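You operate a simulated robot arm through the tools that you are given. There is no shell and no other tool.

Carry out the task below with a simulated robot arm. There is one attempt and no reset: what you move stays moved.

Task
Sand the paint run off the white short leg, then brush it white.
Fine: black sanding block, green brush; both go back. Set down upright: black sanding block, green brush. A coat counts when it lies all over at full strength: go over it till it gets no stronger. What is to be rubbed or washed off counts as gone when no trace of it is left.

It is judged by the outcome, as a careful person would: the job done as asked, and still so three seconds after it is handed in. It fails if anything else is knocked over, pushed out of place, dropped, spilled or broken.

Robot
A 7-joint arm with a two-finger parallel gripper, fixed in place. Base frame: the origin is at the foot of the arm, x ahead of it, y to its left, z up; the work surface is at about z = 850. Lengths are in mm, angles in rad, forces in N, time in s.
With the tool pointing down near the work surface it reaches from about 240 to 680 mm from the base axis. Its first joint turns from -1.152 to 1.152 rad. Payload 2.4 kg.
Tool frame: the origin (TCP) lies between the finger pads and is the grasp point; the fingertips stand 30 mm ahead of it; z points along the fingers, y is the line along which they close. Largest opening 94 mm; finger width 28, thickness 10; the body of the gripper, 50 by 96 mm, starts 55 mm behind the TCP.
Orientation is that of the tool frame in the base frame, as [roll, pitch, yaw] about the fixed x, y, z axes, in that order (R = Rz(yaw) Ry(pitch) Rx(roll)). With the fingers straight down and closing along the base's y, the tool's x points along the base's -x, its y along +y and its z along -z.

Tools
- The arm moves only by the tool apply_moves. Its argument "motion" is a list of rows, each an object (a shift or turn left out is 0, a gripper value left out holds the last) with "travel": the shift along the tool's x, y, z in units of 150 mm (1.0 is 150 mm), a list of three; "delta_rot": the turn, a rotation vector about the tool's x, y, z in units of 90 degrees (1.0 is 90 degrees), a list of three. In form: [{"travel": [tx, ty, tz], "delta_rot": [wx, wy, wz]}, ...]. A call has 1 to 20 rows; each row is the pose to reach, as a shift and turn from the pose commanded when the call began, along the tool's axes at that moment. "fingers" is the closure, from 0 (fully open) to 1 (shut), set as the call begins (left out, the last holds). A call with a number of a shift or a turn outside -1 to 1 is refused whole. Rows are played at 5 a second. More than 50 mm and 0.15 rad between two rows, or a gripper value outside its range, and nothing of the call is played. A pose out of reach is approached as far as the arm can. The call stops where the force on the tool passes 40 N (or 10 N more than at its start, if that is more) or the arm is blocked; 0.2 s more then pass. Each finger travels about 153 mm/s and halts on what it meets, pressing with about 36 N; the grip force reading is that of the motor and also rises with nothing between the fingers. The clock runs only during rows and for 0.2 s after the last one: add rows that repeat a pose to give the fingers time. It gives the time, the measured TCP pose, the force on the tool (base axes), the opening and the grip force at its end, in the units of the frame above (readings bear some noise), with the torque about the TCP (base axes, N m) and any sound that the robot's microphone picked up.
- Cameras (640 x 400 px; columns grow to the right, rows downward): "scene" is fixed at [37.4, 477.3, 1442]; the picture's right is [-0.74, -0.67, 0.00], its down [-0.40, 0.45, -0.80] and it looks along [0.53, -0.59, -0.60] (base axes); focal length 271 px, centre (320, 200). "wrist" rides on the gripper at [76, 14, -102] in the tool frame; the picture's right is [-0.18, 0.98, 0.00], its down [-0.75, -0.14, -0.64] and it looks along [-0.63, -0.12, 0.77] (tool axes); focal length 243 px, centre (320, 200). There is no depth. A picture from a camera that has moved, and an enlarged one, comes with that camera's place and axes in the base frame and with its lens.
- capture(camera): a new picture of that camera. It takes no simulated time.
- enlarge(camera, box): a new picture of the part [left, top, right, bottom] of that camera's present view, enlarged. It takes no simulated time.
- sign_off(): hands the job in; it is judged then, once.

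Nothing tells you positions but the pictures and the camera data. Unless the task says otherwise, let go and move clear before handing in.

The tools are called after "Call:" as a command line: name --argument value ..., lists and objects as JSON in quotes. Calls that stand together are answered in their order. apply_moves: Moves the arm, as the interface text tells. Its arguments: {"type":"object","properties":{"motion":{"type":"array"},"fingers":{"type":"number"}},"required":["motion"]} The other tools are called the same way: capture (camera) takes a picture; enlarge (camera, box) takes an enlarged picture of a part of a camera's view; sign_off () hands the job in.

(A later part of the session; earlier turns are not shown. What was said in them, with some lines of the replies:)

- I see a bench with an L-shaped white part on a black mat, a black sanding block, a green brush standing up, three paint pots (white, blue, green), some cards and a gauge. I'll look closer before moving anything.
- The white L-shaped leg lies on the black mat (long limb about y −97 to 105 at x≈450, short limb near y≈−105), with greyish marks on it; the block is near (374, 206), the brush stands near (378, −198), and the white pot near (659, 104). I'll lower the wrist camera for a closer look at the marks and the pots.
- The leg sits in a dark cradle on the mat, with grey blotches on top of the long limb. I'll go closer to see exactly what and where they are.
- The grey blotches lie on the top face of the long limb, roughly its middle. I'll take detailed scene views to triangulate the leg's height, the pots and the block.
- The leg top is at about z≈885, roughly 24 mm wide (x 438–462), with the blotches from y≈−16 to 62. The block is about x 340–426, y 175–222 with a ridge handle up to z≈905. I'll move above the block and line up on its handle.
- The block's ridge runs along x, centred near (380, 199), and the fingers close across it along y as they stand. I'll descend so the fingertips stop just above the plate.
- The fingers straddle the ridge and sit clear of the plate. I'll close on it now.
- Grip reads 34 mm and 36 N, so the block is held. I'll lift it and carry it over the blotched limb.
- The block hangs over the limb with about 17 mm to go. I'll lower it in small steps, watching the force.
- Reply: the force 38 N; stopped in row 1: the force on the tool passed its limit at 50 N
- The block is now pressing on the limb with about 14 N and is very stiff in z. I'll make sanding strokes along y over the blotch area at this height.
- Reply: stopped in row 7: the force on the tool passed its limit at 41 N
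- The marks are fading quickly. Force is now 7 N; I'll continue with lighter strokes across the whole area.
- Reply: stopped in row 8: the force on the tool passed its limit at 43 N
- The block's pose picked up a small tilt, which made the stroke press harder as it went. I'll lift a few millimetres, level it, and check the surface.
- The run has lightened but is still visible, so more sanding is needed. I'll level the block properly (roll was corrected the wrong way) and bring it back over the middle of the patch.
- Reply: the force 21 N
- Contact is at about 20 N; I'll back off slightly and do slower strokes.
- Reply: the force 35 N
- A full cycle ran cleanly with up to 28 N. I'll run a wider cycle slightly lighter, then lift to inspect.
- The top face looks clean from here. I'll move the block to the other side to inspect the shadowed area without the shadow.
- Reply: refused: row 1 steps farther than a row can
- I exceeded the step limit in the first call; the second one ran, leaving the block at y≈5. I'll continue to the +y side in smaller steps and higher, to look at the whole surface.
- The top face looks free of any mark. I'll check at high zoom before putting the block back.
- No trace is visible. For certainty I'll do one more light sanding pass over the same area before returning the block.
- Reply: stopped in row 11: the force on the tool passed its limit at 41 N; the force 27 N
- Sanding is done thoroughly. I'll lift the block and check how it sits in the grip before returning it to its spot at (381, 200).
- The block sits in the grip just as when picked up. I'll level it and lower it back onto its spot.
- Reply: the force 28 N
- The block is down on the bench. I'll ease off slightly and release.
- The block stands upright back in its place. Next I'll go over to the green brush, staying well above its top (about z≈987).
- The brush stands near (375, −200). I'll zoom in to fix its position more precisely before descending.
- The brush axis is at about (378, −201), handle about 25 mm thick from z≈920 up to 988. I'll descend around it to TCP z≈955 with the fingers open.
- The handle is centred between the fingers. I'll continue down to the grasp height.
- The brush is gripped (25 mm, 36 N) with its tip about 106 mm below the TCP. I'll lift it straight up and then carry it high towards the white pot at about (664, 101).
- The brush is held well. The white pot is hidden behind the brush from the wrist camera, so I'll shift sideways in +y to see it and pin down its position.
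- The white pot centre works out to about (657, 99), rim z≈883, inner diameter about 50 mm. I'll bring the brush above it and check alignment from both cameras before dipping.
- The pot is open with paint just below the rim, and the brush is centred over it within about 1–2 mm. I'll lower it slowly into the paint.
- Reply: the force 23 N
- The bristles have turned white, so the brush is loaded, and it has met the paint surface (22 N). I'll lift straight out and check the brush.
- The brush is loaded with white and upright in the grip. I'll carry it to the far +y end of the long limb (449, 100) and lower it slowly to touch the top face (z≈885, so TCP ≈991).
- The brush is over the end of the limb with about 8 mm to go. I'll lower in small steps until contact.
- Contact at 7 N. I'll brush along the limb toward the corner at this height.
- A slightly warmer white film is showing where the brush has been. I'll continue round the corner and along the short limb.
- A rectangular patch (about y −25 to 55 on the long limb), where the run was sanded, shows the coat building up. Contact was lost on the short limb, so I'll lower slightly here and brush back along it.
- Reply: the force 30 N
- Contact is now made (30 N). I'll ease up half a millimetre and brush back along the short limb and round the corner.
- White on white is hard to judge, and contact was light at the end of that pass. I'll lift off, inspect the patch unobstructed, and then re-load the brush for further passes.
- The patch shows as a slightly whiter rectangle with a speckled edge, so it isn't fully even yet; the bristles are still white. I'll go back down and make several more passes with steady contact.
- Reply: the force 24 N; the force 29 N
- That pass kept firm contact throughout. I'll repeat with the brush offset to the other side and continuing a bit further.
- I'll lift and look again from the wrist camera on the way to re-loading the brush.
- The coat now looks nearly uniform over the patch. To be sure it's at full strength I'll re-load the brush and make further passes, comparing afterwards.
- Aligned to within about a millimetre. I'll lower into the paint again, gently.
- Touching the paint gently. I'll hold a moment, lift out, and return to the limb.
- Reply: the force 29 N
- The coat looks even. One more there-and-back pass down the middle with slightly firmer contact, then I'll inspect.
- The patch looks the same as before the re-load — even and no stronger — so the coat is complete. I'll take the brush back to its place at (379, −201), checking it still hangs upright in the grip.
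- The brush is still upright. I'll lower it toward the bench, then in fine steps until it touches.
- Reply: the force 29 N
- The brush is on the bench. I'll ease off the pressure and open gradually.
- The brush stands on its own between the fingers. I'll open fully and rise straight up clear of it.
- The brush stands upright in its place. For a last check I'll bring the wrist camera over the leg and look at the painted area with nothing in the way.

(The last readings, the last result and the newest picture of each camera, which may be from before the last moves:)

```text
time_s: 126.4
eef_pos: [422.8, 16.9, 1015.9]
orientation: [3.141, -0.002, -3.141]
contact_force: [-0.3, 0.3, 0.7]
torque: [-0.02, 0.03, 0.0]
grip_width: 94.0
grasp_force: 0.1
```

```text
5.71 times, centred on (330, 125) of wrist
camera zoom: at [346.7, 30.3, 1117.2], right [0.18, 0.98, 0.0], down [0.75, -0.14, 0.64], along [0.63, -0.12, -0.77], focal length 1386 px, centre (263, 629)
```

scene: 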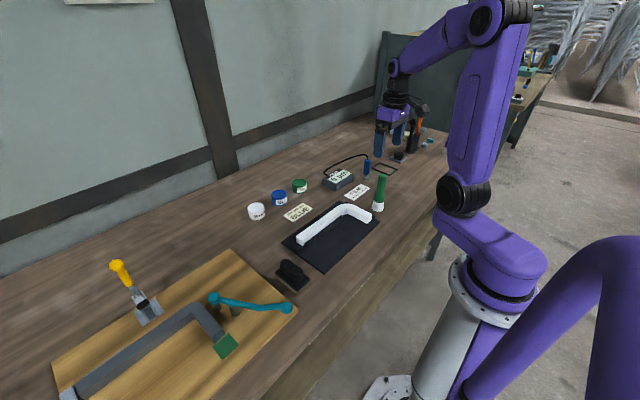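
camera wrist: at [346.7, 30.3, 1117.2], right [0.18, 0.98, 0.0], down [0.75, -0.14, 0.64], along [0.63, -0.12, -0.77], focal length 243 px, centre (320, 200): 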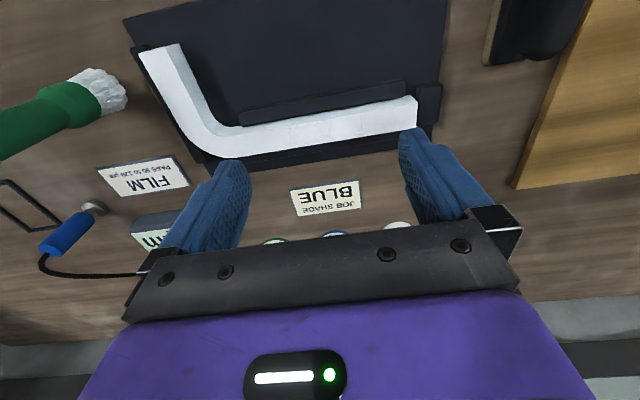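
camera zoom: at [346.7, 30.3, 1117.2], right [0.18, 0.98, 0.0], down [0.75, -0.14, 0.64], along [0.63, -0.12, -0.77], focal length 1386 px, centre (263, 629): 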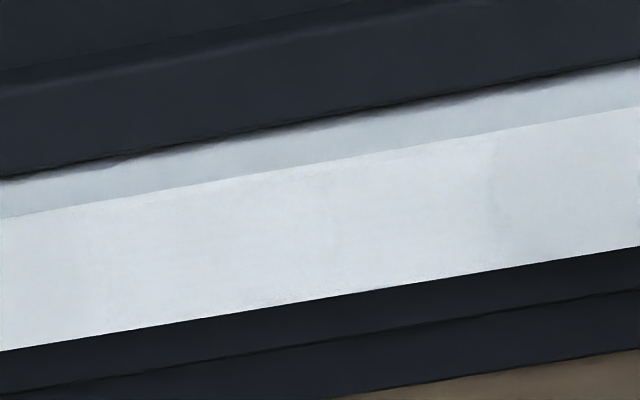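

The patch is white but I can see a faint step in tone around y≈23. I'll go closer to judge whether the coat is really even.

Call:
apply_moves --motion '[{"travel": [-0.1, 0, 0.1]}, {"travel": [-0.18, 0, 0.3]}, {"travel": [-0.18, 0, 0.45]}, {"travel": [-0.18, 0, 0.45]}]'

Call:
capture --camera "wrist"

Call:
enlarge --camera "wrist" --box '[220, 80, 420, 190]'

```text
time_s: 127.4
eef_pos: [449.8, 16.0, 948.2]
orientation: [3.141, 0.001, 3.14]
contact_force: [0.2, -0.2, -0.4]
torque: [0.01, 0.02, -0.01]
grip_width: 93.8
grasp_force: 0.0
```

```text
taken
camera wrist: at [373.6, 28.8, 1049.8], right [0.18, 0.98, 0.0], down [0.75, -0.14, 0.64], along [0.63, -0.12, -0.77], focal length 243 px, centre (320, 200)
```

wrist: 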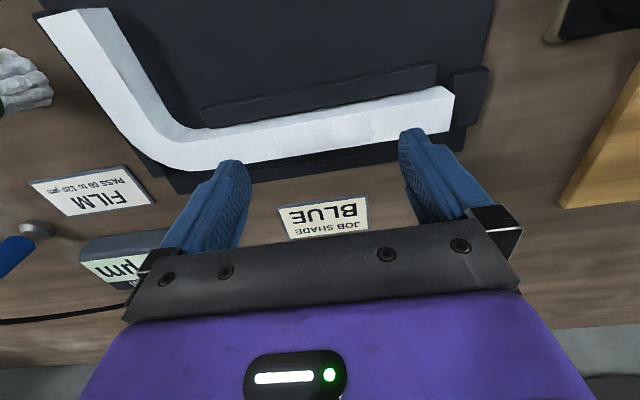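

```text
3.20 times, centred on (320, 135) of wrist
camera zoom: at [373.6, 28.8, 1049.8], right [0.18, 0.98, 0.0], down [0.75, -0.14, 0.64], along [0.63, -0.12, -0.77], focal length 776 px, centre (320, 408)
```

zoom: 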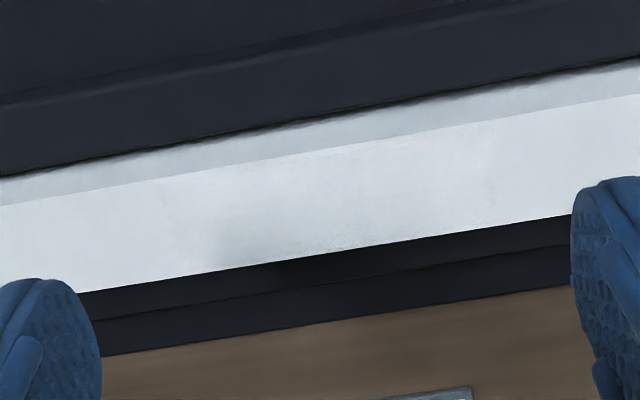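

The gripper's own shadow confuses this view. I'll rise and move well away, then compare with the scene camera.

Call:
apply_moves --motion '[{"travel": [0, 0, -0.3]}, {"travel": [0.1, 0, -0.6]}, {"travel": [0.3, 0, -0.8]}, {"travel": [0.5, 0, -1.0]}]'

Call:
apply_moves --motion '[{"travel": [0.1, 0.2, -0.2]}, {"travel": [0.15, 0.45, -0.4]}, {"travel": [0.2, 0.7, -0.6]}, {"travel": [0.2, 0.9, -0.8]}, {"travel": [0.2, 0.95, -1.0]}]'

Call:
enlarge --camera "scene" --box '[310, 205, 345, 238]'

Call:
enlarge --camera "scene" --box '[290, 190, 390, 255]'

Call:
enlarge --camera "wrist" --box '[100, 60, 320, 190]'

```text
time_s: 128.4
eef_pos: [376.8, 14.8, 1100.5]
orientation: [-3.141, 0.0, -3.14]
contact_force: [-0.2, 0.2, -0.3]
torque: [-0.01, -0.01, 0.0]
grip_width: 94.1
grasp_force: 0.0
```

```text
time_s: 129.6
eef_pos: [344.3, 156.1, 1248.5]
orientation: [3.141, -0.002, -3.141]
contact_force: [1.3, 0.5, -1.0]
torque: [0.03, -0.01, -0.02]
grip_width: 93.9
grasp_force: 0.2
```

```text
12.12 times, centred on (328, 222) of scene
camera zoom: at [37.3, 477.3, 1442.0], right [-0.74, -0.67, 0.0], down [-0.4, 0.45, -0.8], along [0.53, -0.59, -0.6], focal length 3285 px, centre (229, -61)
```

zoom: 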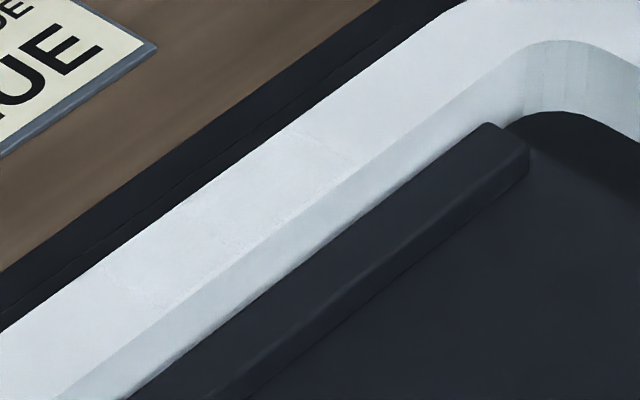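

```text
6.15 times, centred on (340, 222) of scene
camera zoom: at [37.3, 477.3, 1442.0], right [-0.74, -0.67, 0.0], down [-0.4, 0.45, -0.8], along [0.53, -0.59, -0.6], focal length 1668 px, centre (197, 62)
```

zoom: 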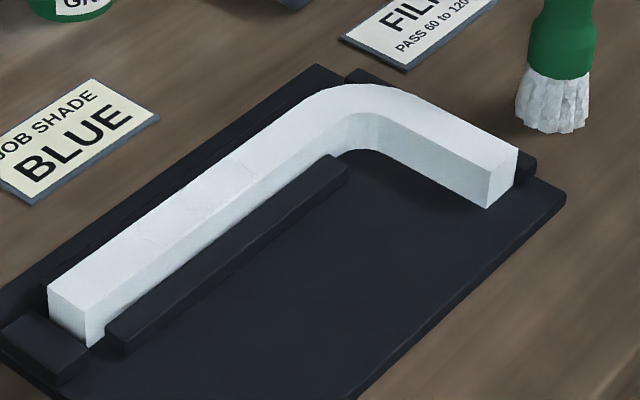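

```text
2.91 times, centred on (210, 125) of wrist
camera zoom: at [268.7, 168.9, 1350.6], right [0.18, 0.98, 0.0], down [0.75, -0.14, 0.64], along [0.63, -0.12, -0.77], focal length 706 px, centre (640, 418)
```

zoom: 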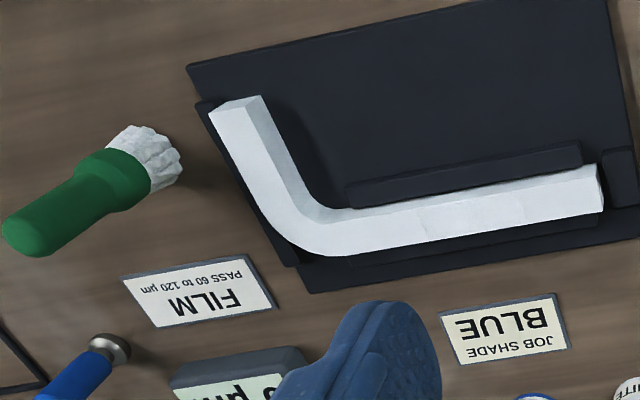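

The leg is white and even with no trace of the run. The block and brush stand upright in their places, the pots and cards haven't moved, and the arm is clear, so I'm handing in.

Call:
sign_off

```text
The job is handed in.
```

The paint run is sanded off the white leg and the leg is brushed white. No trace of the run shows in the last pictures.

- **Where the run was:** the marks were on the top of the white leg's long arm, so I took "white short leg" to mean the whole white piece on the mat.
- **Coat:** the fresh white patch looked even, and more passes after reloading the brush made no visible difference. White on white is hard to judge, so "full strength" is by eye. I also brushed the rest of the top, but contact was light along the short arm.
- **Shade:** the job card says BLUE, but I used white as you asked.
- **Tools:** the black sanding block and the green brush are both upright in their places, within a couple of millimetres. The brush still has white paint on its bristles.
- **Everything else:** nothing else looked moved, and the arm was clear when I handed the job in.
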